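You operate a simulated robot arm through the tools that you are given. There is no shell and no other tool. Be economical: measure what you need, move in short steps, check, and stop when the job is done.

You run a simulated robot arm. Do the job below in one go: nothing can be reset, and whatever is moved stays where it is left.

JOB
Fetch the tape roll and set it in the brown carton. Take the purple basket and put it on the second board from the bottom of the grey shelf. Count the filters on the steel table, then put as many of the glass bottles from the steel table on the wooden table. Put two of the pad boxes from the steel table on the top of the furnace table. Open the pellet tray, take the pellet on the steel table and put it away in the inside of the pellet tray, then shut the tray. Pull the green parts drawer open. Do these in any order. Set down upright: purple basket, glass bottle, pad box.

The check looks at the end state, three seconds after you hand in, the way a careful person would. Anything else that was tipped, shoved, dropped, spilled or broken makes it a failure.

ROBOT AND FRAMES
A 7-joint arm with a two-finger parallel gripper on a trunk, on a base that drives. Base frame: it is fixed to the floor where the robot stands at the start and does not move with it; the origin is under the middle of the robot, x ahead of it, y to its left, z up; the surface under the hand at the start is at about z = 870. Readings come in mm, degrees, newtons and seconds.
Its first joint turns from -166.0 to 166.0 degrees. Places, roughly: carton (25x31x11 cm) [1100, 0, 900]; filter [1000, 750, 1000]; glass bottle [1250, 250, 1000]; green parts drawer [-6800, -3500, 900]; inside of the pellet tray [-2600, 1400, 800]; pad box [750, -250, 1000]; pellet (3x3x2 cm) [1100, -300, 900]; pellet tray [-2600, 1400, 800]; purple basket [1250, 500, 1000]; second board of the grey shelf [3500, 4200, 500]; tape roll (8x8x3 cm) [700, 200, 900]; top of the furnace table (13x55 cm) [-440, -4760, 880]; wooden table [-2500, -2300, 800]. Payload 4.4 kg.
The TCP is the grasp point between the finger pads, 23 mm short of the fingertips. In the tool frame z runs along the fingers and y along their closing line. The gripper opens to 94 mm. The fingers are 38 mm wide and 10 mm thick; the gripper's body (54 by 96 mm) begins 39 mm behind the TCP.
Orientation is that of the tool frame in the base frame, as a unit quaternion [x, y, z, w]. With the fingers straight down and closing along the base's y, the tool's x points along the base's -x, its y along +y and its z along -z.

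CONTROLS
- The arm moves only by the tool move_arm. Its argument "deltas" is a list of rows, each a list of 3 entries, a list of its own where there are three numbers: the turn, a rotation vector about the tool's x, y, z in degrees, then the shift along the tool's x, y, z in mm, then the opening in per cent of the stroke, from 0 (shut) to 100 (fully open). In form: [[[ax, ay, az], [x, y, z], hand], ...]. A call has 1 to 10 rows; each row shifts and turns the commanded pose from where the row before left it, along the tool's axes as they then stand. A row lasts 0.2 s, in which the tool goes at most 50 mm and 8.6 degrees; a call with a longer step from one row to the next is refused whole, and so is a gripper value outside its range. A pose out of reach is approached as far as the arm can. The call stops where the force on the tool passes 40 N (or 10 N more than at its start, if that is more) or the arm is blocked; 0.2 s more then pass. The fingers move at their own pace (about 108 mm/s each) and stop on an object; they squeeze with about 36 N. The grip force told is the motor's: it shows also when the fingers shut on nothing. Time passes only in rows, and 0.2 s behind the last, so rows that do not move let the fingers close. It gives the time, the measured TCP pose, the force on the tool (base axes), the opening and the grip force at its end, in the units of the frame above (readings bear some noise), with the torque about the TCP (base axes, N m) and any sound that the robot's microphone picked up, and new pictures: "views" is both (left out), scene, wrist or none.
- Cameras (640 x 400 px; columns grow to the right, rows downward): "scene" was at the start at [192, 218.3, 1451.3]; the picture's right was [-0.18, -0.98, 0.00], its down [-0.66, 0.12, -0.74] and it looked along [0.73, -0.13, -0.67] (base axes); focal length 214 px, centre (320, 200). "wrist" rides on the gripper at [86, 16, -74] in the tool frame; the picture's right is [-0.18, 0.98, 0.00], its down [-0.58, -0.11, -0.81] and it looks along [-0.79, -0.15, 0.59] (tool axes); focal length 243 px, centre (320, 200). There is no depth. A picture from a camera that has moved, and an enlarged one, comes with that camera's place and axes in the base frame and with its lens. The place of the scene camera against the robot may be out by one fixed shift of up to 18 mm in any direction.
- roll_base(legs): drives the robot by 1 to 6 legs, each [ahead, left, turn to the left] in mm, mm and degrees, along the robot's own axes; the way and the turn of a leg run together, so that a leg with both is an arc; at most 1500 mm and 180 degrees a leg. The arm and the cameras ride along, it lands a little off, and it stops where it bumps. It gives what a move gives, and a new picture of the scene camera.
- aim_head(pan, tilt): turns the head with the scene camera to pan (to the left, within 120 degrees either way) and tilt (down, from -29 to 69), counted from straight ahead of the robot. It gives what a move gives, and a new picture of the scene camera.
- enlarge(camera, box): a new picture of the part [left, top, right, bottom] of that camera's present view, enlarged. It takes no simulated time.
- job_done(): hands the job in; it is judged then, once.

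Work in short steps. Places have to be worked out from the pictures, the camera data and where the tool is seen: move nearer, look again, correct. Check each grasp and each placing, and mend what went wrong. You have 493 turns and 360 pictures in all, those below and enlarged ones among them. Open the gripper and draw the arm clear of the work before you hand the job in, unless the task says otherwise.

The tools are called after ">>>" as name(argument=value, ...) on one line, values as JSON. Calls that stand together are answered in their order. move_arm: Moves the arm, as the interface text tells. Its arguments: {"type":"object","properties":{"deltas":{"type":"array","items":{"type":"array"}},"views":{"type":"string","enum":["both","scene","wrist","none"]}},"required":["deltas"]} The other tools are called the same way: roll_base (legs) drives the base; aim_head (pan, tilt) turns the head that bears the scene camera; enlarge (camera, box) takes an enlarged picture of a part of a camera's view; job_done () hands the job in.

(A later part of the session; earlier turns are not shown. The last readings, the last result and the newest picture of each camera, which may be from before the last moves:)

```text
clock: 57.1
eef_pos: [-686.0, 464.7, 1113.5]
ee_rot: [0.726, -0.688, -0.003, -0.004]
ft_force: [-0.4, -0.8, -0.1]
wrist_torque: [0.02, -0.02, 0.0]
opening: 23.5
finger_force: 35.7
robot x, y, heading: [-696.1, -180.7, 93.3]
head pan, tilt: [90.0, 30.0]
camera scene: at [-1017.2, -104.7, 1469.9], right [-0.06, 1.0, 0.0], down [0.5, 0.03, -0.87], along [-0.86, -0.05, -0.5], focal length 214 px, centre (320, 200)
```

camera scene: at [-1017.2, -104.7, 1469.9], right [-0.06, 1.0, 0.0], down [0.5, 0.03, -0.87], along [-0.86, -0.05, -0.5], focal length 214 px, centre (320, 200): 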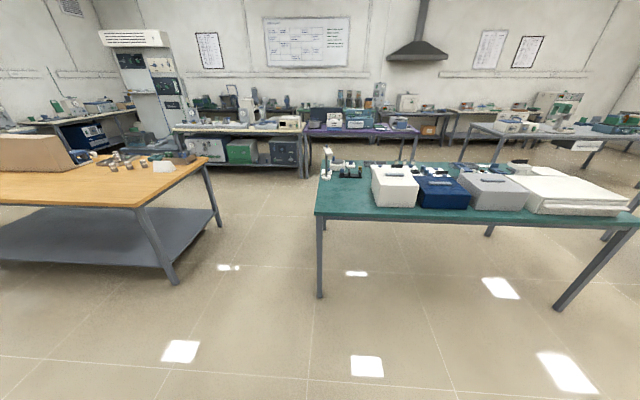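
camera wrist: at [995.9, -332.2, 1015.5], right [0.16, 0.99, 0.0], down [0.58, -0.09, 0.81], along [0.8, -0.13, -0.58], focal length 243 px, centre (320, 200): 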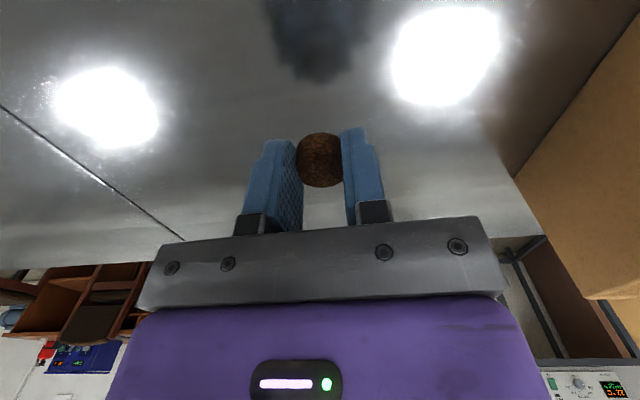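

>>> roll_base(legs=[[1400, 200, 0], [600, 100, 0]])

```text
clock: 67.4
eef_pos: [-1118.7, 2480.3, 1113.9]
ee_rot: [0.728, -0.685, -0.003, -0.005]
ft_force: [0.1, -0.2, 0.3]
wrist_torque: [0.01, -0.02, 0.01]
opening: 23.7
finger_force: 36.0
robot x, y, heading: [-1125.1, 1831.9, 94.0]
head pan, tilt: [90.0, 30.0]
camera scene: at [-1444.8, 1909.6, 1469.9], right [-0.07, 1.0, 0.0], down [0.5, 0.04, -0.87], along [-0.86, -0.06, -0.5], focal length 214 px, centre (320, 200)
```

scene: 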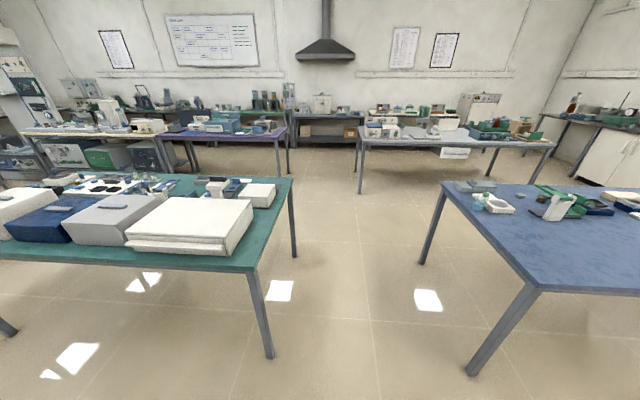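

>>> enlarge(camera="scene", box=[0, 160, 300, 280])

```text
2.13 times, centred on (150, 220) of scene
camera zoom: at [-1444.8, 1909.6, 1469.9], right [-0.07, 1.0, 0.0], down [0.5, 0.04, -0.87], along [-0.86, -0.06, -0.5], focal length 458 px, centre (683, 157)
```

zoom: 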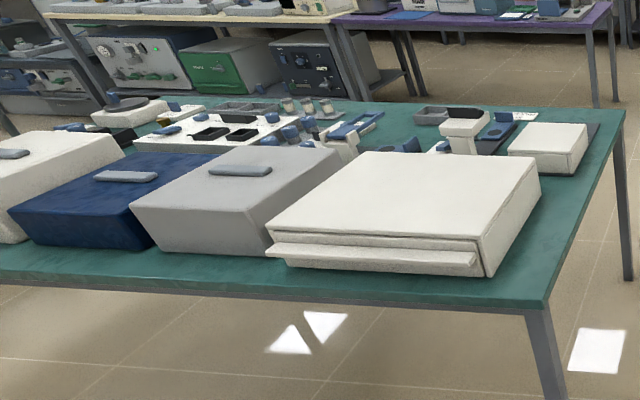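

A small white box near [-2576,1456] with a dark part beyond fits the given tray place. I drive through the gap at y≈2150 to see its far side.

>>> roll_base(legs=[[300, 0, 0], [0, 0, 86], [1450, 0, 0]])

>>> aim_head(pan=90, tilt=40)

```text
clock: 80.0
eef_pos: [-3249.6, 2100.8, 1114.9]
ee_rot: [1.0, 0.015, -0.005, -0.001]
ft_force: [0.7, -0.6, -0.2]
wrist_torque: [-0.01, 0.02, 0.0]
opening: 23.6
finger_force: 36.7
robot x, y, heading: [-2606.1, 2076.5, -177.6]
head pan, tilt: [90.0, 30.0]
camera scene: at [-2681.8, 1744.4, 1469.9], right [-1.0, -0.04, 0.0], down [-0.02, 0.5, -0.87], along [0.03, -0.87, -0.5], focal length 214 px, centre (320, 200)
```

scene: 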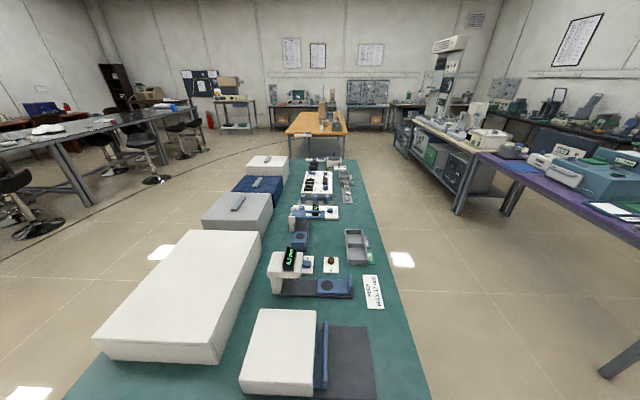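

```text
clock: 80.7
eef_pos: [-3250.0, 2100.9, 1114.5]
ee_rot: [1.0, 0.015, -0.005, -0.001]
ft_force: [0.3, -0.7, 0.2]
wrist_torque: [-0.02, 0.04, -0.02]
opening: 23.6
finger_force: 36.2
robot x, y, heading: [-2602.7, 2073.7, -177.6]
head pan, tilt: [90.0, 40.0]
camera scene: at [-2682.0, 1749.8, 1454.6], right [-1.0, -0.04, 0.0], down [-0.02, 0.64, -0.77], along [0.03, -0.77, -0.64], focal length 214 px, centre (320, 200)
```

scene: 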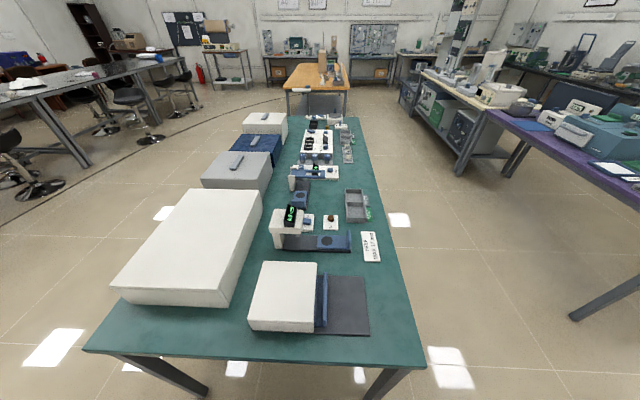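

>>> enlarge(camera="scene", box=[230, 170, 400, 350])

>>> enlarge(camera="scene", box=[260, 110, 380, 200])

```text
2.22 times, centred on (315, 260) of scene
camera zoom: at [-2682.0, 1749.8, 1454.6], right [-1.0, -0.04, 0.0], down [-0.02, 0.64, -0.77], along [0.03, -0.77, -0.64], focal length 477 px, centre (331, 67)
```

zoom: 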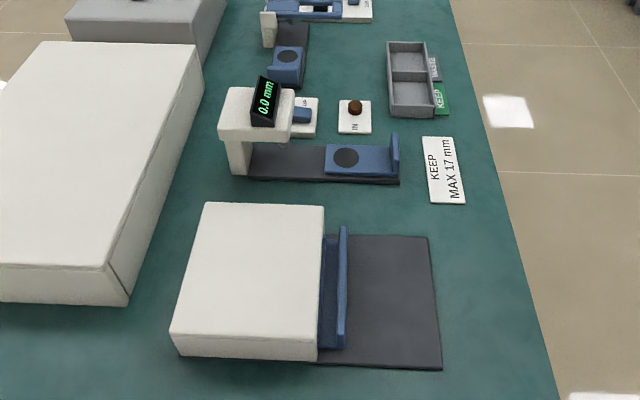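

```text
4.44 times, centred on (320, 155) of scene
camera zoom: at [-2682.0, 1749.8, 1454.6], right [-1.0, -0.04, 0.0], down [-0.02, 0.64, -0.77], along [0.03, -0.77, -0.64], focal length 953 px, centre (320, 400)
```

zoom: 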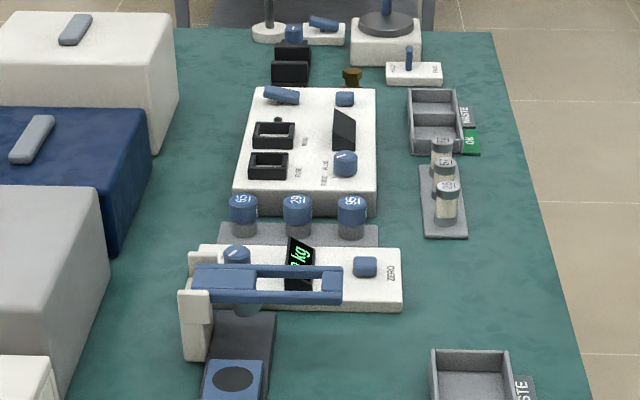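

The tray is the white box with a blue front that slides out along -x over a dark base, at about [-2680,1445]. I reposition at the table's end facing it (heading -90).

>>> roll_base(legs=[[60, -120, 0], [0, 0, 87.6]])

>>> aim_head(pan=-10, tilt=55)

```text
clock: 85.8
eef_pos: [-2722.3, 1548.5, 1114.9]
ee_rot: [0.712, 0.702, -0.004, 0.003]
ft_force: [-0.1, 0.2, -0.4]
wrist_torque: [0.01, -0.04, 0.0]
opening: 23.5
finger_force: 35.6
robot x, y, heading: [-2667.6, 2194.6, -90.3]
head pan, tilt: [90.0, 40.0]
camera scene: at [-2339.4, 2088.7, 1454.5], right [-0.01, -1.0, 0.0], down [-0.64, 0.0, -0.77], along [0.77, 0.0, -0.64], focal length 214 px, centre (320, 200)
```

scene: 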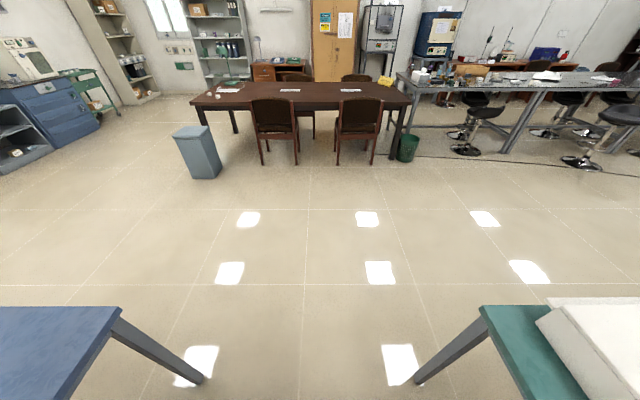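

```text
clock: 87.5
eef_pos: [-2723.3, 1549.0, 1114.5]
ee_rot: [0.712, 0.702, -0.004, 0.003]
ft_force: [-0.2, -0.1, -0.9]
wrist_torque: [0.01, 0.02, 0.01]
opening: 23.7
finger_force: 36.4
robot x, y, heading: [-2666.3, 2195.8, -90.4]
head pan, tilt: [-10.0, 55.0]
camera scene: at [-2437.4, 2018.3, 1433.8], right [-0.98, 0.18, 0.0], down [0.15, 0.81, -0.57], along [-0.1, -0.56, -0.82], focal length 214 px, centre (320, 200)
```

scene: 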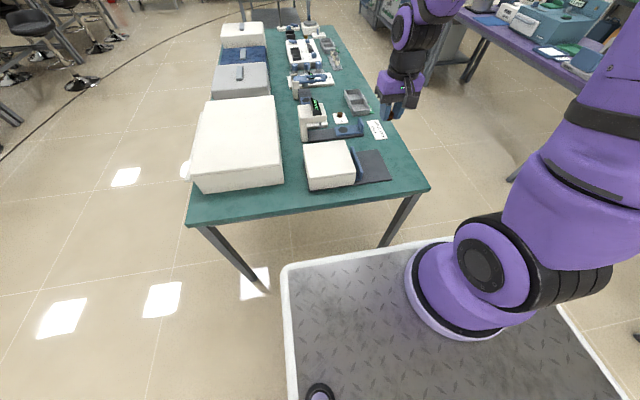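

Now at [-2667,2195], heading -90. I set the pellet down temporarily on the teal table near [-2860,1540]; first I lower part of the way to gauge the surface.

>>> move_arm(deltas=[[[0, 0, 0], [0, -35, 20], 0], [[0, 0, 0], [0, -35, 30], 0], [[0, 0, 0], [0, -35, 35], 0], [[0, 0, 0], [0, -30, 35], 0], [[0, 0, 0], [0, 0, 40], 0], [[0, 0, 0], [0, 0, 40], 0]], views="both")

```text
clock: 88.9
eef_pos: [-2857.8, 1549.5, 913.7]
ee_rot: [0.712, 0.702, -0.005, 0.003]
ft_force: [0.5, 0.3, -0.4]
wrist_torque: [-0.05, 0.03, -0.04]
opening: 23.5
finger_force: 36.3
robot x, y, heading: [-2672.1, 2191.2, -90.2]
head pan, tilt: [-10.0, 55.0]
camera scene: at [-2437.3, 2018.8, 1433.9], right [-0.98, 0.18, 0.0], down [0.15, 0.81, -0.57], along [-0.1, -0.56, -0.82], focal length 214 px, centre (320, 200)
camera wrist: at [-2840.4, 1636.9, 987.5], right [0.98, -0.2, 0.0], down [-0.12, -0.57, 0.81], along [-0.16, -0.8, -0.58], focal length 243 px, centre (320, 200)
```

scene: 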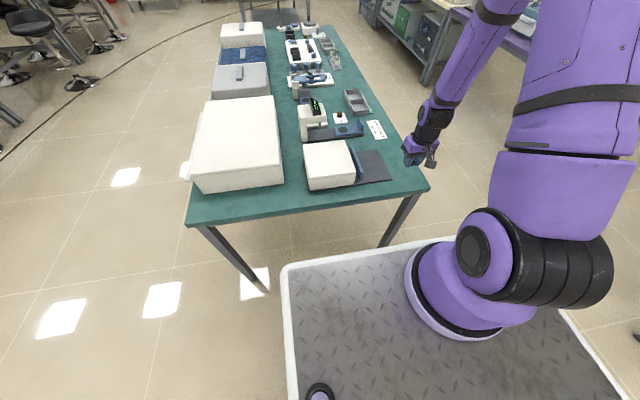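
wrist: 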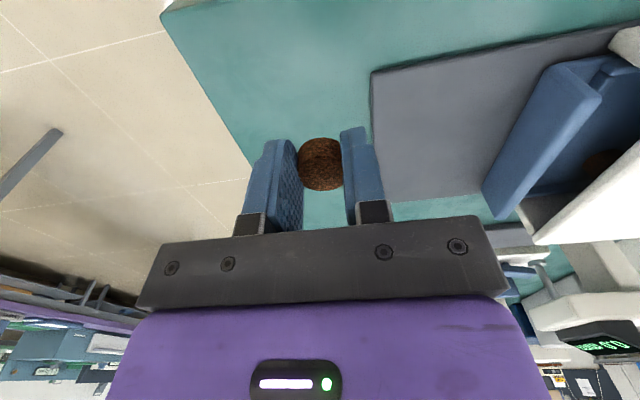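

Below the hand is clear teal surface, about 85 mm from the edge. I lower in steps until contact.

>>> move_arm(deltas=[[[0, 0, 0], [0, 0, 25], 0], [[0, 0, 0], [0, 0, 20], 0], [[0, 0, 0], [0, 0, 15], 0], [[0, 0, 0], [0, 0, 10], 0], [[0, 0, 0], [0, 0, 6], 0], [[0, 0, 0], [0, 0, 4], 0]], views="wrist")

```text
clock: 90.3
eef_pos: [-2857.9, 1546.6, 835.4]
ee_rot: [0.712, 0.702, -0.005, 0.003]
ft_force: [0.0, 0.5, -0.5]
wrist_torque: [-0.01, 0.01, -0.02]
opening: 23.7
finger_force: 36.2
robot x, y, heading: [-2667.2, 2195.6, -90.3]
head pan, tilt: [-10.0, 55.0]
camera wrist: at [-2840.4, 1634.0, 909.1], right [0.98, -0.2, 0.0], down [-0.12, -0.57, 0.81], along [-0.16, -0.8, -0.58], focal length 243 px, centre (320, 200)
```

wrist: 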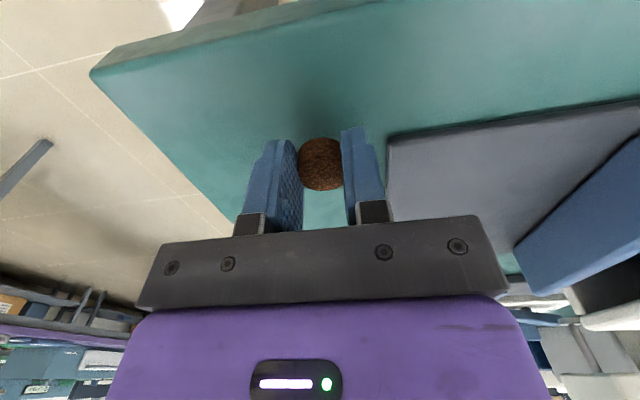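

>>> move_arm(deltas=[[[0, 0, 0], [0, 0, 4], 0], [[0, 0, 0], [0, 0, 4], 0], [[0, 0, 0], [0, 0, 4], 0], [[0, 0, 0], [0, 0, 4], 0], [[0, 0, 0], [0, 0, 4], 0], [[0, 0, 0], [0, 0, 4], 0], [[0, 0, 0], [0, 0, 4], 0], [[0, 0, 0], [0, 0, 4], 0]], views="wrist")

```text
clock: 91.3
eef_pos: [-2858.5, 1546.8, 824.0]
ee_rot: [0.712, 0.702, -0.006, 0.004]
ft_force: [1.3, 4.8, 21.1]
wrist_torque: [0.12, -0.13, -0.03]
opening: 24.0
finger_force: 36.1
robot x, y, heading: [-2670.0, 2196.2, -90.2]
head pan, tilt: [-10.0, 55.0]
stopped in row 4: the force on the tool passed its limit at 58 N (the readings are from after the stop); the commanded pose is now the measured one
camera wrist: at [-2840.3, 1634.0, 896.8], right [0.98, -0.2, 0.0], down [-0.12, -0.57, 0.81], along [-0.16, -0.8, -0.58], focal length 243 px, centre (320, 200)
```

wrist: 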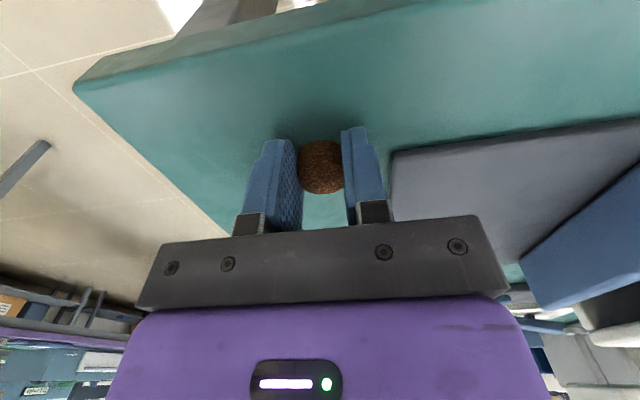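

Contact: table at about z 799. I release the pellet, rise, and look at the tray.

>>> move_arm(deltas=[[[0, 0, 0], [0, 0, -1], 50], [[0, 0, 0], [0, 0, 0], 50], [[0, 0, 0], [0, 0, -15], 50], [[0, 0, 0], [0, 0, -35], 50], [[0, 0, 0], [0, 20, -40], 50], [[0, 0, 0], [0, 40, -20], 50], [[0, 0, 0], [0, 40, 0], 50]], views="both")

```text
clock: 92.9
eef_pos: [-2757.7, 1543.7, 933.2]
ee_rot: [0.713, 0.701, -0.005, 0.004]
ft_force: [-0.6, 0.4, -0.5]
wrist_torque: [-0.03, -0.02, 0.02]
opening: 47.0
finger_force: 0.0
robot x, y, heading: [-2671.8, 2191.3, -90.5]
head pan, tilt: [-10.0, 55.0]
camera scene: at [-2438.2, 2018.0, 1433.9], right [-0.98, 0.18, 0.0], down [0.15, 0.81, -0.57], along [-0.1, -0.56, -0.82], focal length 214 px, centre (320, 200)
camera wrist: at [-2740.8, 1631.5, 1006.4], right [0.98, -0.2, 0.0], down [-0.12, -0.57, 0.81], along [-0.16, -0.8, -0.58], focal length 243 px, centre (320, 200)
```

scene: 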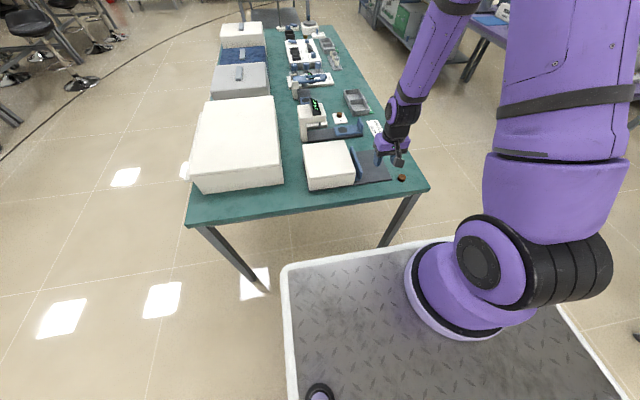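
wrist: 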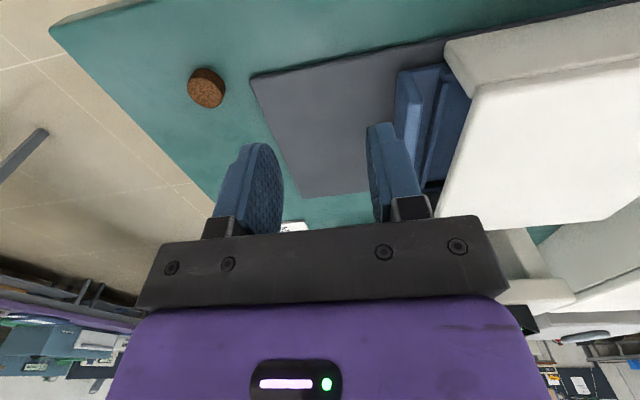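

The blue tray front stands about 30 mm proud of the box, so a finger may fit behind it. I move over it for a closer look.

>>> move_arm(deltas=[[[0, 0, 0], [0, 25, -25], 50], [[0, 0, 0], [0, 40, -25], 50]], views="wrist")

>>> enlarge(camera="wrist", box=[200, 0, 480, 180])

```text
clock: 93.5
eef_pos: [-2692.0, 1546.4, 982.5]
ee_rot: [0.713, 0.701, -0.006, 0.004]
ft_force: [-0.6, -0.4, -1.5]
wrist_torque: [0.02, -0.03, 0.0]
opening: 47.0
finger_force: 0.1
robot x, y, heading: [-2667.1, 2195.2, -90.5]
head pan, tilt: [-10.0, 55.0]
camera wrist: at [-2674.6, 1632.9, 1056.8], right [0.98, -0.2, 0.0], down [-0.12, -0.57, 0.81], along [-0.16, -0.8, -0.58], focal length 243 px, centre (320, 200)
```

wrist: 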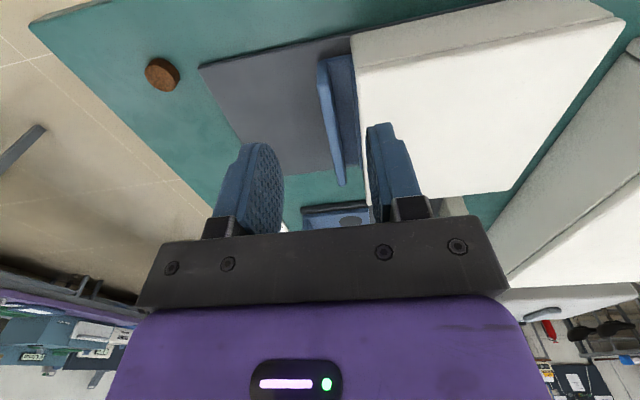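

```text
2.22 times, centred on (340, 90) of wrist
camera zoom: at [-2674.6, 1632.9, 1056.8], right [0.98, -0.2, 0.0], down [-0.12, -0.57, 0.81], along [-0.16, -0.8, -0.58], focal length 539 px, centre (276, 444)
```

zoom: 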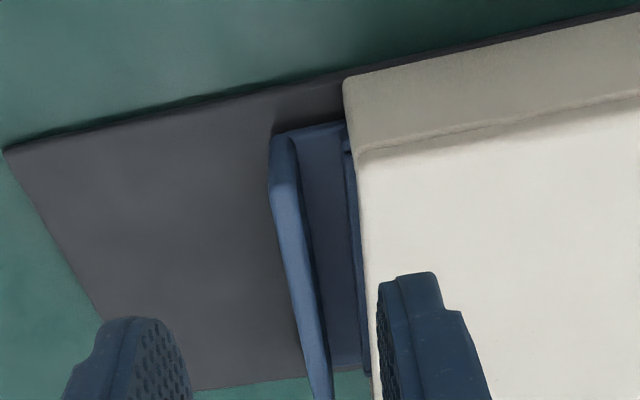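

The plate is ~10 mm thick near x≈-2692 with ~23 mm between it and the box. I narrow the fingers, move in above it, and look again.

>>> move_arm(deltas=[[[0, 0, 0], [-25, -5, 25], 33], [[0, 0, 0], [-25, 0, 25], 33], [[0, 0, 0], [0, 0, 25], 33]], views="wrist")

>>> enlarge(camera="wrist", box=[220, 0, 460, 230])

```text
clock: 94.3
eef_pos: [-2698.1, 1494.0, 909.4]
ee_rot: [0.712, 0.702, -0.006, 0.005]
ft_force: [0.8, 1.1, 0.6]
wrist_torque: [-0.03, -0.06, -0.02]
opening: 30.8
finger_force: 0.0
robot x, y, heading: [-2671.8, 2191.6, -90.1]
head pan, tilt: [-10.0, 55.0]
camera wrist: at [-2680.6, 1581.9, 981.9], right [0.98, -0.2, 0.0], down [-0.12, -0.57, 0.82], along [-0.16, -0.8, -0.58], focal length 243 px, centre (320, 200)
```

wrist: 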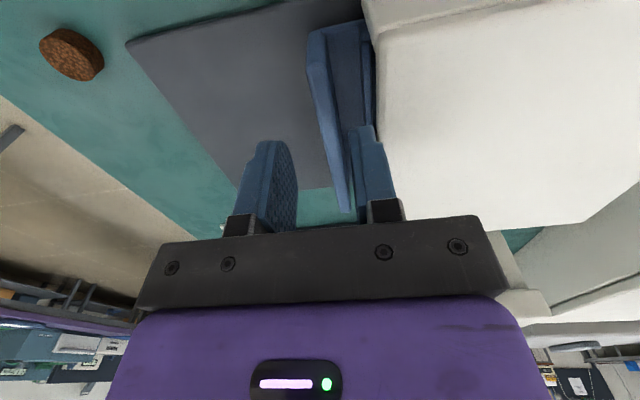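

```text
1.74 times, centred on (340, 115) of wrist
camera zoom: at [-2680.6, 1581.9, 981.9], right [0.98, -0.2, 0.0], down [-0.12, -0.57, 0.82], along [-0.16, -0.8, -0.58], focal length 422 px, centre (285, 348)
```

zoom: 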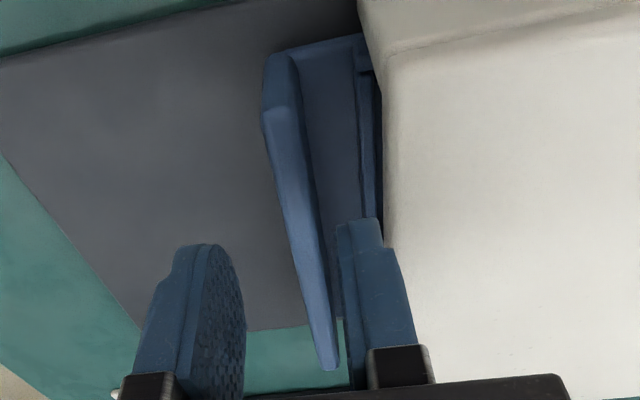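

Plate top is about z 844, x≈-2696, y 1366–1520; box top about 868. I move to the plate's middle and lower carefully with one finger either side.

>>> move_arm(deltas=[[[0, 0, 0], [-25, 1, 0], 33], [[0, 0, 0], [-23, 1, 0], 33], [[0, 0, 0], [0, 0, 20], 33], [[0, 0, 0], [0, 0, 15], 33], [[0, 0, 0], [0, 0, 10], 33]], views="wrist")

>>> enlarge(camera="wrist", box=[220, 50, 460, 240])

```text
clock: 95.3
eef_pos: [-2694.9, 1446.5, 882.5]
ee_rot: [0.712, 0.703, -0.007, 0.004]
ft_force: [-0.3, 6.6, 15.8]
wrist_torque: [0.34, -0.48, 0.2]
opening: 30.8
finger_force: 0.0
robot x, y, heading: [-2670.1, 2189.6, -90.3]
head pan, tilt: [-10.0, 55.0]
stopped in row 4: the force on the tool passed its limit at 50 N (the readings are from after the stop); the commanded pose is now the measured one
camera wrist: at [-2678.2, 1533.7, 955.4], right [0.98, -0.2, 0.0], down [-0.11, -0.57, 0.81], along [-0.16, -0.8, -0.58], focal length 243 px, centre (320, 200)
```

wrist: 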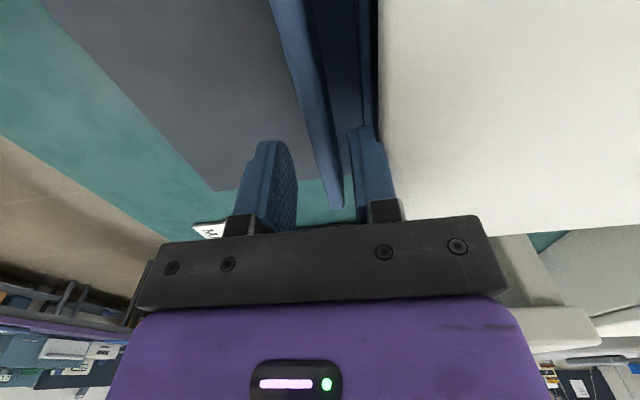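

```text
2.11 times, centred on (340, 145) of wrist
camera zoom: at [-2678.2, 1533.7, 955.4], right [0.98, -0.2, 0.0], down [-0.11, -0.57, 0.81], along [-0.16, -0.8, -0.58], focal length 511 px, centre (278, 316)
```

zoom: 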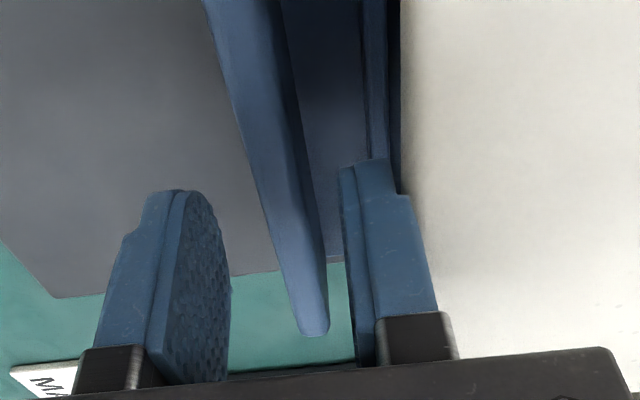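

The right finger's tip touched the box's top edge (z≈859). The gap is about 18 mm, so I lift, shift 7 mm to -x, and try again.

>>> move_arm(deltas=[[[0, 0, 0], [0, 0, -8], 33], [[0, 0, 0], [0, -7, 0], 33], [[0, 0, 0], [0, 0, 8], 33], [[0, 0, 0], [0, 0, 8], 33], [[0, 0, 0], [0, 0, 8], 33], [[0, 0, 0], [0, 0, 6], 33], [[0, 0, 0], [0, 0, 6], 33]], views="wrist")

>>> enlarge(camera="wrist", box=[220, 50, 460, 240])

```text
clock: 96.9
eef_pos: [-2703.7, 1445.2, 852.5]
ee_rot: [0.712, 0.702, -0.007, 0.005]
ft_force: [0.5, 0.2, 0.1]
wrist_torque: [0.0, -0.02, 0.02]
opening: 31.2
finger_force: 0.1
robot x, y, heading: [-2671.7, 2191.3, -90.3]
head pan, tilt: [-10.0, 55.0]
camera wrist: at [-2685.0, 1532.3, 926.9], right [0.98, -0.2, 0.0], down [-0.12, -0.57, 0.82], along [-0.16, -0.8, -0.58], focal length 243 px, centre (320, 200)
```

wrist: 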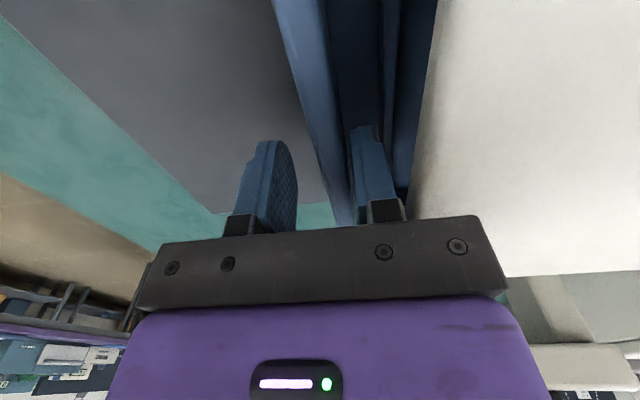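

```text
2.11 times, centred on (340, 145) of wrist
camera zoom: at [-2685.0, 1532.3, 926.9], right [0.98, -0.2, 0.0], down [-0.12, -0.57, 0.82], along [-0.16, -0.8, -0.58], focal length 511 px, centre (278, 316)
```

zoom: 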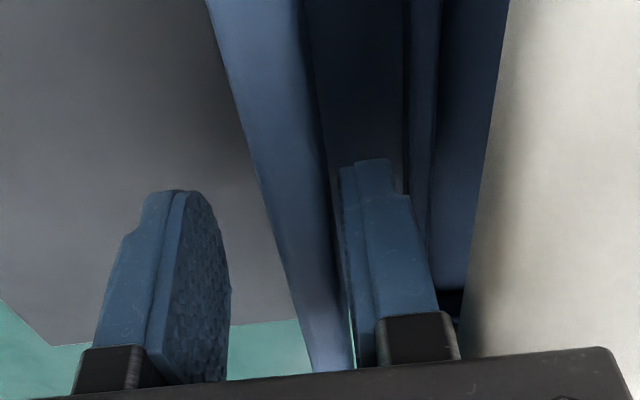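

The finger is behind the plate. I centre while closing on the plate, then begin to pull it out.

>>> move_arm(deltas=[[[0, 0, 0], [0, 4, 0], 22], [[0, 0, 0], [0, 3, 0], 0], [[0, 0, 0], [0, 0, 0], 0], [[0, 0, 0], [0, 0, 0], 0], [[0, 0, 0], [0, -5, 0], 0], [[0, 0, 0], [0, -10, 0], 0], [[0, 0, 0], [0, -10, 0], 0]], views="wrist")

```text
clock: 98.5
eef_pos: [-2721.1, 1445.0, 853.9]
ee_rot: [0.712, 0.702, -0.005, 0.005]
ft_force: [-0.2, -11.2, -23.8]
wrist_torque: [-1.06, -0.04, 1.63]
opening: 12.1
finger_force: 44.8
robot x, y, heading: [-2670.0, 2191.5, -90.2]
head pan, tilt: [-10.0, 55.0]
camera wrist: at [-2703.7, 1532.4, 926.8], right [0.98, -0.2, 0.0], down [-0.12, -0.57, 0.81], along [-0.16, -0.8, -0.58], focal length 243 px, centre (320, 200)
```

wrist: 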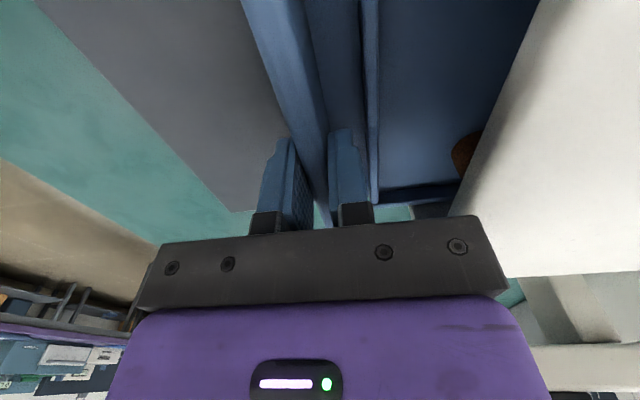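

The tray slides, revealing a well inside (with another pellet in it). I keep pulling.

>>> move_arm(deltas=[[[0, 0, 0], [0, -10, 0], 0], [[0, 0, 0], [0, -10, 0], 0], [[0, 0, 0], [0, -10, 0], 0], [[0, 0, 0], [0, -10, 0], 0], [[0, 0, 0], [0, -10, 0], 0], [[0, 0, 0], [0, -10, 0], 0]], views="wrist")

```text
clock: 99.9
eef_pos: [-2781.5, 1444.6, 853.7]
ee_rot: [0.712, 0.702, -0.006, 0.005]
ft_force: [-1.0, -22.0, -11.6]
wrist_torque: [-0.06, -0.01, 1.62]
opening: 12.0
finger_force: 44.7
robot x, y, heading: [-2671.1, 2189.9, -90.4]
head pan, tilt: [-10.0, 55.0]
camera wrist: at [-2763.8, 1532.9, 926.8], right [0.98, -0.2, 0.0], down [-0.11, -0.57, 0.82], along [-0.16, -0.8, -0.58], focal length 243 px, centre (320, 200)
```

wrist: 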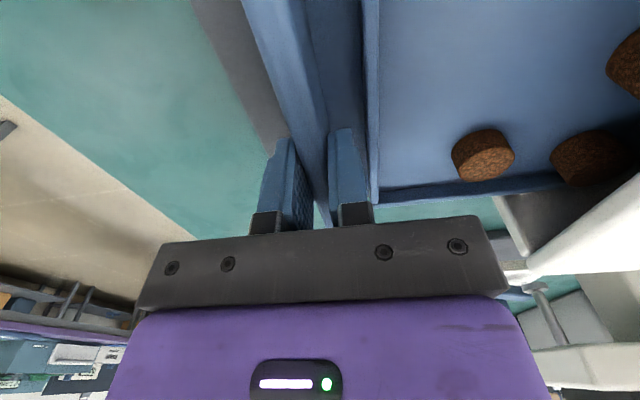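

The tray is open about 85 mm and shows three pellets inside with room left. I release and rise.

>>> move_arm(deltas=[[[0, 0, 0], [0, 0, 0], 25], [[0, 0, 0], [0, 0, 0], 25], [[0, 0, 0], [0, 0, -25], 25], [[0, 0, 0], [0, 0, -35], 40], [[0, 0, 0], [25, 0, -40], 60]], views="wrist")

```text
clock: 101.1
eef_pos: [-2779.1, 1470.3, 952.8]
ee_rot: [0.712, 0.702, -0.006, 0.004]
ft_force: [0.2, -1.2, -1.0]
wrist_torque: [0.03, 0.01, -0.01]
opening: 56.4
finger_force: 0.1
robot x, y, heading: [-2671.5, 2194.0, -90.2]
head pan, tilt: [-10.0, 55.0]
camera wrist: at [-2762.6, 1558.1, 1026.4], right [0.98, -0.2, 0.0], down [-0.12, -0.57, 0.81], along [-0.16, -0.8, -0.58], focal length 243 px, centre (320, 200)
```

wrist: 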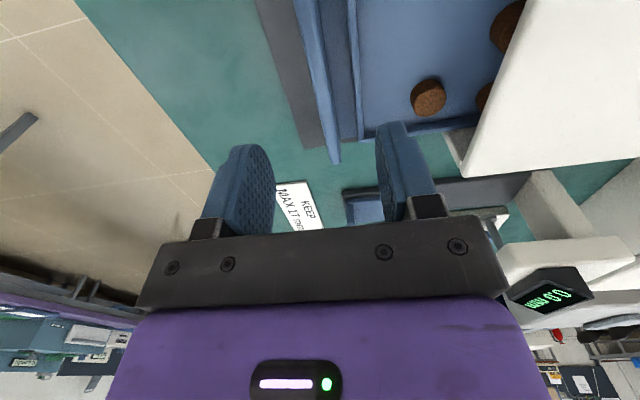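

Back over my pellet at [-2858,1547].

>>> move_arm(deltas=[[[0, 0, 0], [26, -26, 0], 60], [[0, 0, 0], [26, -26, 0], 60], [[0, 0, 0], [25, -27, 0], 60], [[0, 0, 0], [0, 0, 40], 60], [[0, 0, 0], [0, 0, 30], 60]], views="wrist")

```text
clock: 102.3
eef_pos: [-2856.9, 1549.0, 881.2]
ee_rot: [0.712, 0.702, -0.006, 0.005]
ft_force: [-0.6, -0.8, 0.4]
wrist_torque: [-0.02, -0.02, 0.02]
opening: 56.4
finger_force: 0.1
robot x, y, heading: [-2667.9, 2193.6, -90.3]
head pan, tilt: [-10.0, 55.0]
camera wrist: at [-2840.5, 1636.8, 954.4], right [0.98, -0.2, 0.0], down [-0.12, -0.57, 0.82], along [-0.16, -0.8, -0.58], focal length 243 px, centre (320, 200)
```

wrist: 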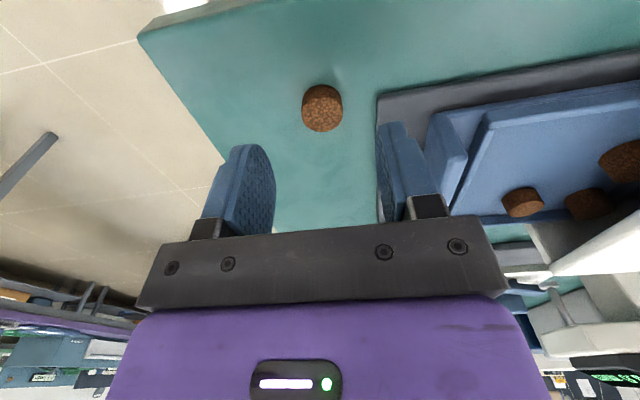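

Aligned within a few mm; I go down, grip, and lift.

>>> move_arm(deltas=[[[0, 0, 0], [-5, -1, 25], 60], [[0, 0, 0], [0, 0, 20], 60], [[0, 0, 0], [0, 0, 9], 60], [[0, 0, 0], [0, 0, 0], 0], [[0, 0, 0], [0, 0, 0], 0], [[0, 0, 0], [0, 0, -5], 0], [[0, 0, 0], [0, 0, -10], 0], [[0, 0, 0], [0, 0, -20], 0], [[0, 0, 0], [0, 0, -25], 0], [[0, 0, 0], [0, 0, -25], 0]], views="wrist")

```text
clock: 103.1
eef_pos: [-2859.5, 1541.5, 828.8]
ee_rot: [0.712, 0.702, -0.008, 0.006]
ft_force: [4.7, -0.2, 8.1]
wrist_torque: [-0.06, -0.1, 0.02]
opening: 26.0
finger_force: 21.3
robot x, y, heading: [-2669.8, 2189.5, -90.2]
head pan, tilt: [-10.0, 55.0]
stopped in row 4: the force on the tool passed its limit at 50 N (the readings are from after the stop); the commanded pose is now the measured one
camera wrist: at [-2842.6, 1629.7, 902.6], right [0.98, -0.2, 0.0], down [-0.11, -0.57, 0.82], along [-0.16, -0.8, -0.58], focal length 243 px, centre (320, 200)
```

wrist: 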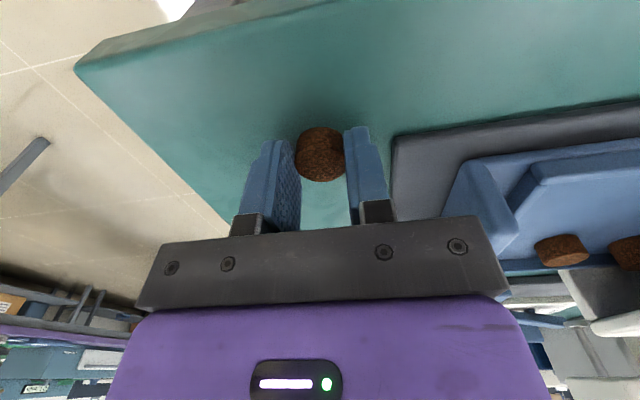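

Light touch on the table; I finish closing and lift, then carry it over the tray's free area around [-2722,1478].

>>> move_arm(deltas=[[[0, 0, 0], [0, 0, -1], 0], [[0, 0, 0], [0, 0, 0], 0], [[0, 0, 0], [0, 0, -5], 0], [[0, 0, 0], [0, 0, -15], 0], [[0, 0, 0], [0, 0, -25], 0], [[0, 0, 0], [0, 25, -30], 0], [[0, 0, 0], [-20, 40, 0], 0], [[0, 0, 0], [-20, 40, 0], 0], [[0, 0, 0], [-23, 32, 0], 0]], views="wrist")

```text
clock: 105.1
eef_pos: [-2721.5, 1478.5, 905.1]
ee_rot: [0.712, 0.702, -0.006, 0.005]
ft_force: [-1.0, 0.9, -0.1]
wrist_torque: [0.0, -0.02, -0.01]
opening: 23.7
finger_force: 35.7
robot x, y, heading: [-2670.8, 2191.9, -90.5]
head pan, tilt: [-10.0, 55.0]
camera wrist: at [-2705.5, 1566.4, 978.9], right [0.98, -0.2, 0.0], down [-0.12, -0.57, 0.82], along [-0.16, -0.8, -0.58], focal length 243 px, centre (320, 200)
```

wrist: 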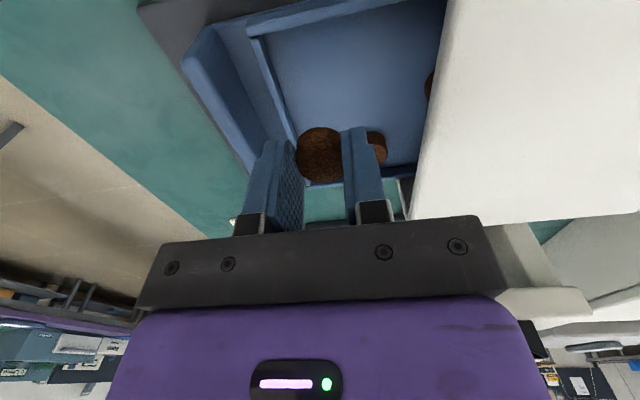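

Under the hand is the tray's clear floor. I lower until contact.

>>> move_arm(deltas=[[[0, 0, 0], [0, 0, 20], 0], [[0, 0, 0], [0, 0, 20], 0], [[0, 0, 0], [0, 0, 10], 0], [[0, 0, 0], [0, 0, 5], 0], [[0, 0, 0], [0, 0, 4], 0], [[0, 0, 0], [0, 0, 3], 0], [[0, 0, 0], [0, 0, 3], 0], [[0, 0, 0], [0, 0, 3], 0], [[0, 0, 0], [0, 0, 3], 0]], views="wrist")

```text
clock: 107.0
eef_pos: [-2722.2, 1477.1, 840.4]
ee_rot: [0.711, 0.703, -0.008, 0.006]
ft_force: [-0.1, 5.6, 15.2]
wrist_torque: [0.05, 0.05, 0.0]
opening: 24.2
finger_force: 35.9
robot x, y, heading: [-2671.4, 2189.9, -90.2]
head pan, tilt: [-10.0, 55.0]
stopped in row 9: the force on the tool passed its limit at 76 N (the readings are from after the stop); the commanded pose is now the measured one
camera wrist: at [-2705.8, 1565.1, 913.3], right [0.98, -0.2, 0.0], down [-0.12, -0.56, 0.82], along [-0.16, -0.8, -0.57], focal length 243 px, centre (320, 200)
```

wrist: 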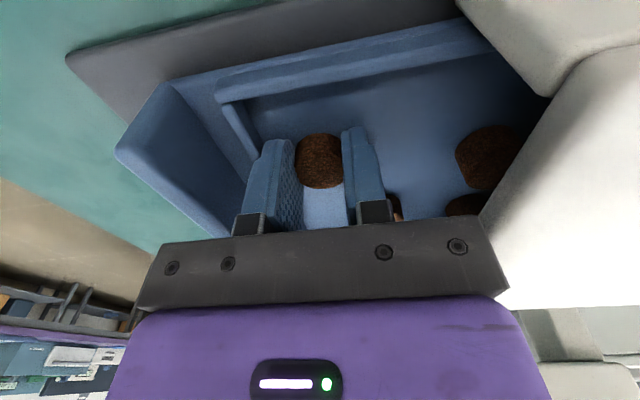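

Contact with the tray floor. I release gently and rise straight up.

>>> move_arm(deltas=[[[0, 0, 0], [0, 0, -0.5], 38], [[0, 0, 0], [0, 0, 0], 38], [[0, 0, 0], [0, 0, -15], 38], [[0, 0, 0], [0, 0, -30], 38], [[0, 0, 0], [0, 0, -40], 33]], views="wrist")

```text
clock: 108.2
eef_pos: [-2721.6, 1478.7, 925.3]
ee_rot: [0.711, 0.703, -0.007, 0.006]
ft_force: [-0.6, 0.3, -0.2]
wrist_torque: [0.01, 0.02, -0.05]
opening: 31.2
finger_force: 0.0
robot x, y, heading: [-2670.6, 2190.0, -90.0]
head pan, tilt: [-10.0, 55.0]
camera wrist: at [-2704.8, 1566.2, 998.0], right [0.98, -0.2, 0.0], down [-0.11, -0.56, 0.82], along [-0.16, -0.8, -0.58], focal length 243 px, centre (320, 200)
```

wrist: 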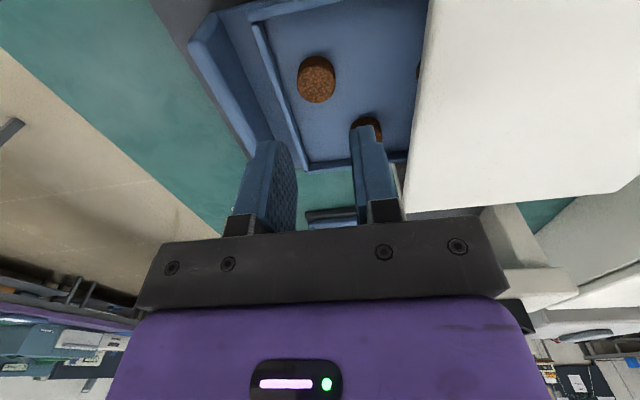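

The pellet lies in the tray. I close the fingers, go to the outside of the plate, and push the tray shut.

>>> move_arm(deltas=[[[0, 0, 0], [-10, -40, 0], 0], [[0, 0, 0], [-12, -40, 0], 0], [[0, 0, 0], [-10, -15, 0], 0], [[0, 0, 0], [0, 0, 35], 0], [[0, 0, 0], [0, 0, 35], 0]], views="wrist")

```text
clock: 109.4
eef_pos: [-2818.1, 1444.5, 858.4]
ee_rot: [0.712, 0.703, -0.009, 0.007]
ft_force: [0.0, -0.4, 1.4]
wrist_torque: [-0.04, 0.0, -0.05]
opening: 0.0
finger_force: 35.7
robot x, y, heading: [-2671.3, 2193.8, -90.4]
head pan, tilt: [-10.0, 55.0]
camera wrist: at [-2800.5, 1533.7, 930.1], right [0.98, -0.2, 0.0], down [-0.11, -0.56, 0.82], along [-0.16, -0.8, -0.57], focal length 243 px, centre (320, 200)
```

wrist: 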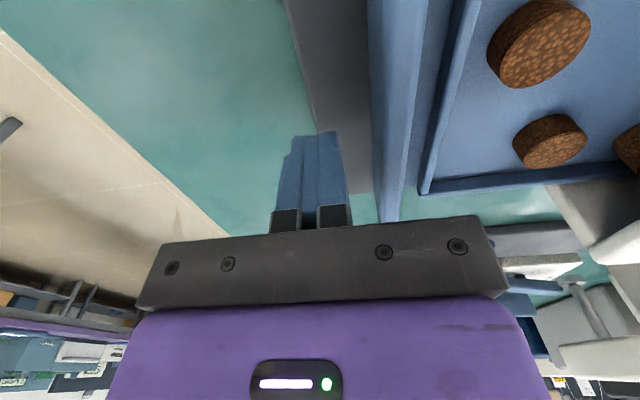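

>>> move_arm(deltas=[[[0, 0, 0], [0, 0, 14], 0], [[0, 0, 0], [0, 10, 0], 0], [[0, 0, 0], [0, 10, 0], 0], [[0, 0, 0], [0, 10, 0], 0], [[0, 0, 0], [0, 10, 0], 0], [[0, 0, 0], [0, 10, 0], 0], [[0, 0, 0], [0, 10, 0], 0], [[0, 0, 0], [0, 10, 0], 0], [[0, 0, 0], [0, 10, 0], 0], [[0, 0, 0], [0, 10, 0], 0]], views="wrist")

```text
clock: 111.6
eef_pos: [-2730.1, 1445.0, 842.1]
ee_rot: [0.712, 0.702, -0.008, 0.006]
ft_force: [0.7, 0.7, 0.3]
wrist_torque: [0.0, -0.02, 0.01]
opening: 0.1
finger_force: 36.3
robot x, y, heading: [-2667.8, 2194.3, -90.4]
head pan, tilt: [-10.0, 55.0]
camera wrist: at [-2712.1, 1533.5, 915.1], right [0.98, -0.2, 0.0], down [-0.11, -0.56, 0.82], along [-0.16, -0.8, -0.57], focal length 243 px, centre (320, 200)
```

wrist: 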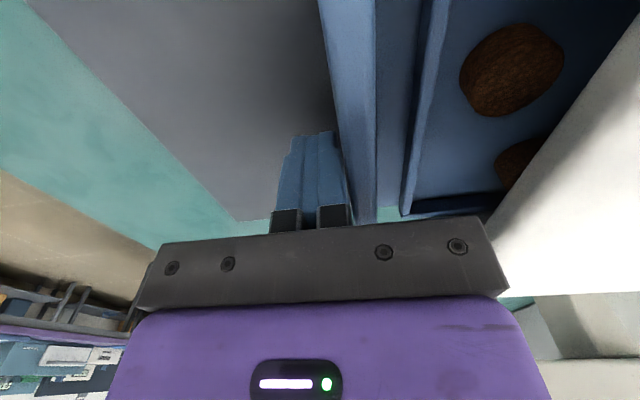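

Closing well. I push the last stretch in smaller steps until it stops.

>>> move_arm(deltas=[[[0, 0, 0], [0, 8, 0], 0], [[0, 0, 0], [0, 6, 0], 0], [[0, 0, 0], [0, 4, 0], 0], [[0, 0, 0], [0, 4, 0], 0], [[0, 0, 0], [0, 4, 0], 0], [[0, 0, 0], [0, 4, 0], 0], [[0, 0, 0], [0, 4, 0], 0]], views="wrist")

```text
clock: 112.6
eef_pos: [-2714.3, 1444.9, 842.4]
ee_rot: [0.714, 0.7, -0.01, 0.004]
ft_force: [-10.4, 1.3, 2.0]
wrist_torque: [0.03, -0.12, 0.21]
opening: 0.0
finger_force: 36.4
robot x, y, heading: [-2668.9, 2193.2, -90.5]
head pan, tilt: [-10.0, 55.0]
stopped in row 5: the force on the tool passed its limit at 45 N (the readings are from after the stop); the commanded pose is now the measured one
camera wrist: at [-2695.6, 1533.0, 915.0], right [0.98, -0.2, 0.0], down [-0.11, -0.56, 0.82], along [-0.17, -0.8, -0.57], focal length 243 px, centre (320, 200)
```

wrist: 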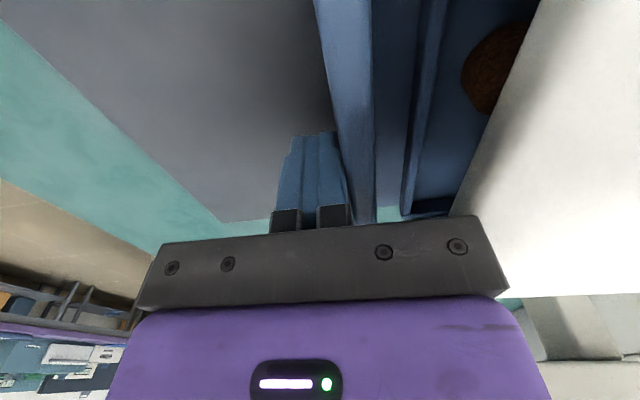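

It stopped near its original shut position. I back off and compare with the first picture from the same pose.

>>> move_arm(deltas=[[[0, 0, 0], [0, -15, 0], 0], [[0, 0, 0], [0, 0, -45], 0], [[0, 0, 0], [30, 0, -45], 0], [[0, 0, 0], [40, 20, -45], 33], [[0, 0, 0], [30, 17, -5], 50]], views="wrist")

>>> enlarge(camera="wrist", box=[200, 0, 480, 180])

```text
refused: row 3 steps farther than a row can; nothing moved
```

```text
2.22 times, centred on (340, 90) of wrist
camera zoom: at [-2695.6, 1533.0, 915.0], right [0.98, -0.2, 0.0], down [-0.11, -0.56, 0.82], along [-0.17, -0.8, -0.57], focal length 539 px, centre (276, 444)
```

zoom: 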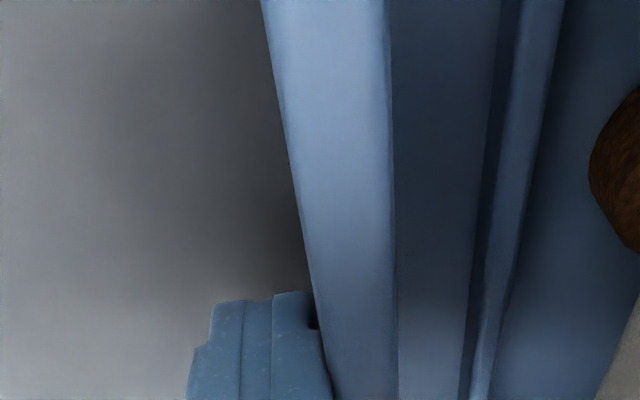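

>>> move_arm(deltas=[[[0, 0, 0], [0, -15, 0], 0], [[0, 0, 0], [0, 0, -40], 0], [[0, 0, 0], [0, 0, -45], 0], [[0, 0, 0], [35, 10, -30], 33], [[0, 0, 0], [35, 15, -25], 50], [[0, 0, 0], [30, 12, 0], 50]], views="wrist")

>>> enlarge(camera="wrist", box=[200, 0, 480, 180])

```text
clock: 114.0
eef_pos: [-2688.6, 1548.0, 978.8]
ee_rot: [0.713, 0.701, -0.009, 0.004]
ft_force: [0.4, 0.3, -0.3]
wrist_torque: [0.05, 0.0, 0.04]
opening: 46.8
finger_force: 0.0
robot x, y, heading: [-2669.3, 2194.8, -90.3]
head pan, tilt: [-10.0, 55.0]
camera wrist: at [-2670.1, 1636.4, 1052.2], right [0.98, -0.2, 0.0], down [-0.11, -0.56, 0.82], along [-0.17, -0.8, -0.57], focal length 243 px, centre (320, 200)
```

wrist: 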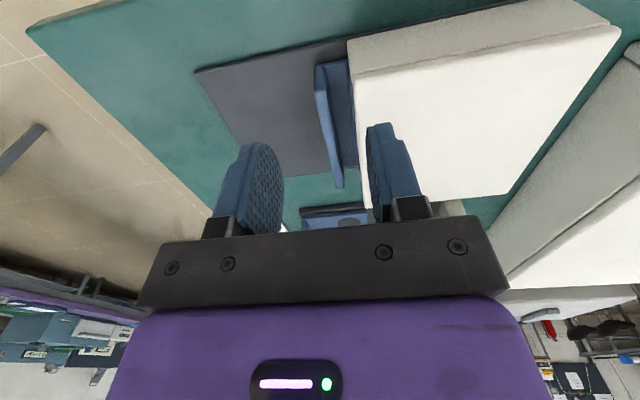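

```text
2.22 times, centred on (340, 90) of wrist
camera zoom: at [-2670.1, 1636.4, 1052.2], right [0.98, -0.2, 0.0], down [-0.11, -0.56, 0.82], along [-0.17, -0.8, -0.57], focal length 539 px, centre (276, 444)
```

zoom: 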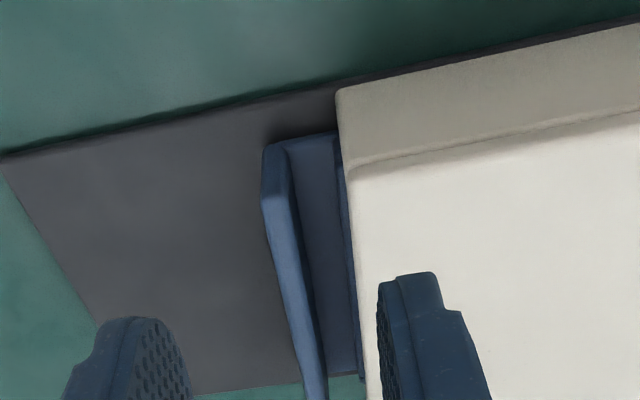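

The tray looks exactly as when shut at the start. I raise the hand and drive back towards the steel table's left end to check the filters.

>>> move_arm(deltas=[[[0, 0, 0], [0, 0, -45], 50], [[0, 0, 0], [0, 0, -45], 50], [[0, 0, 0], [0, 0, -45], 50]], views="none")

>>> aim_head(pan=0, tilt=40)

>>> roll_base(legs=[[0, 0, 90], [1450, 0, 0], [550, 0, 0], [0, -1430, 0]])

```text
clock: 114.8
eef_pos: [-2685.1, 1553.5, 1115.9]
ee_rot: [0.713, 0.701, -0.009, 0.004]
ft_force: [0.5, 0.1, -0.6]
wrist_torque: [0.04, 0.0, 0.01]
opening: 47.1
finger_force: 0.1
robot x, y, heading: [-2667.3, 2192.9, -90.4]
head pan, tilt: [-10.0, 55.0]
```

```text
clock: 115.6
eef_pos: [-2685.2, 1552.5, 1116.0]
ee_rot: [0.714, 0.7, -0.01, 0.005]
ft_force: [-0.1, 0.2, -0.3]
wrist_torque: [0.02, -0.01, 0.02]
opening: 47.0
finger_force: 0.0
robot x, y, heading: [-2669.6, 2189.5, -90.4]
head pan, tilt: [0.0, 40.0]
camera scene: at [-2425.6, 2004.0, 1454.5], right [-1.0, 0.01, 0.0], down [0.0, 0.64, -0.77], along [-0.01, -0.77, -0.64], focal length 214 px, centre (320, 200)
```

scene: 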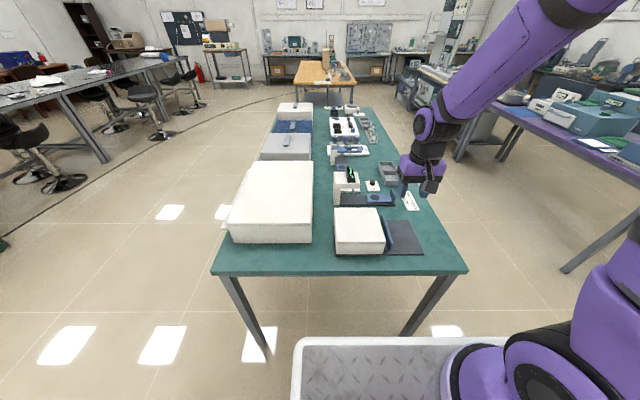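

```text
clock: 135.9
eef_pos: [-52.0, 747.0, 1115.3]
ee_rot: [0.008, 1.0, -0.004, 0.01]
ft_force: [0.8, -0.4, -0.5]
wrist_torque: [-0.02, 0.01, 0.0]
opening: 46.9
finger_force: 0.1
robot x, y, heading: [-691.9, 758.0, -0.1]
head pan, tilt: [0.0, 40.0]
camera scene: at [-496.1, 994.2, 1454.5], right [0.0, -1.0, 0.0], down [-0.64, 0.0, -0.77], along [0.77, 0.0, -0.64], focal length 214 px, centre (320, 200)
```

scene: 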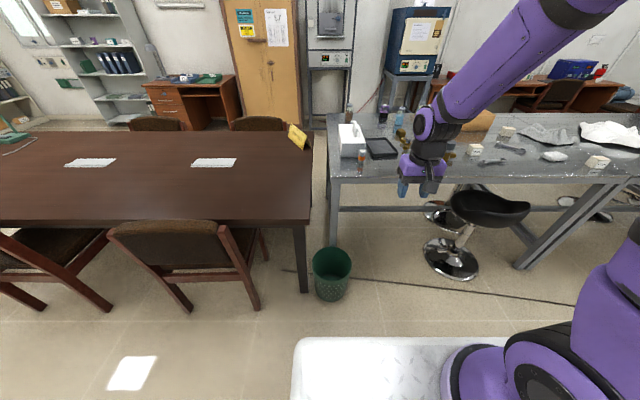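

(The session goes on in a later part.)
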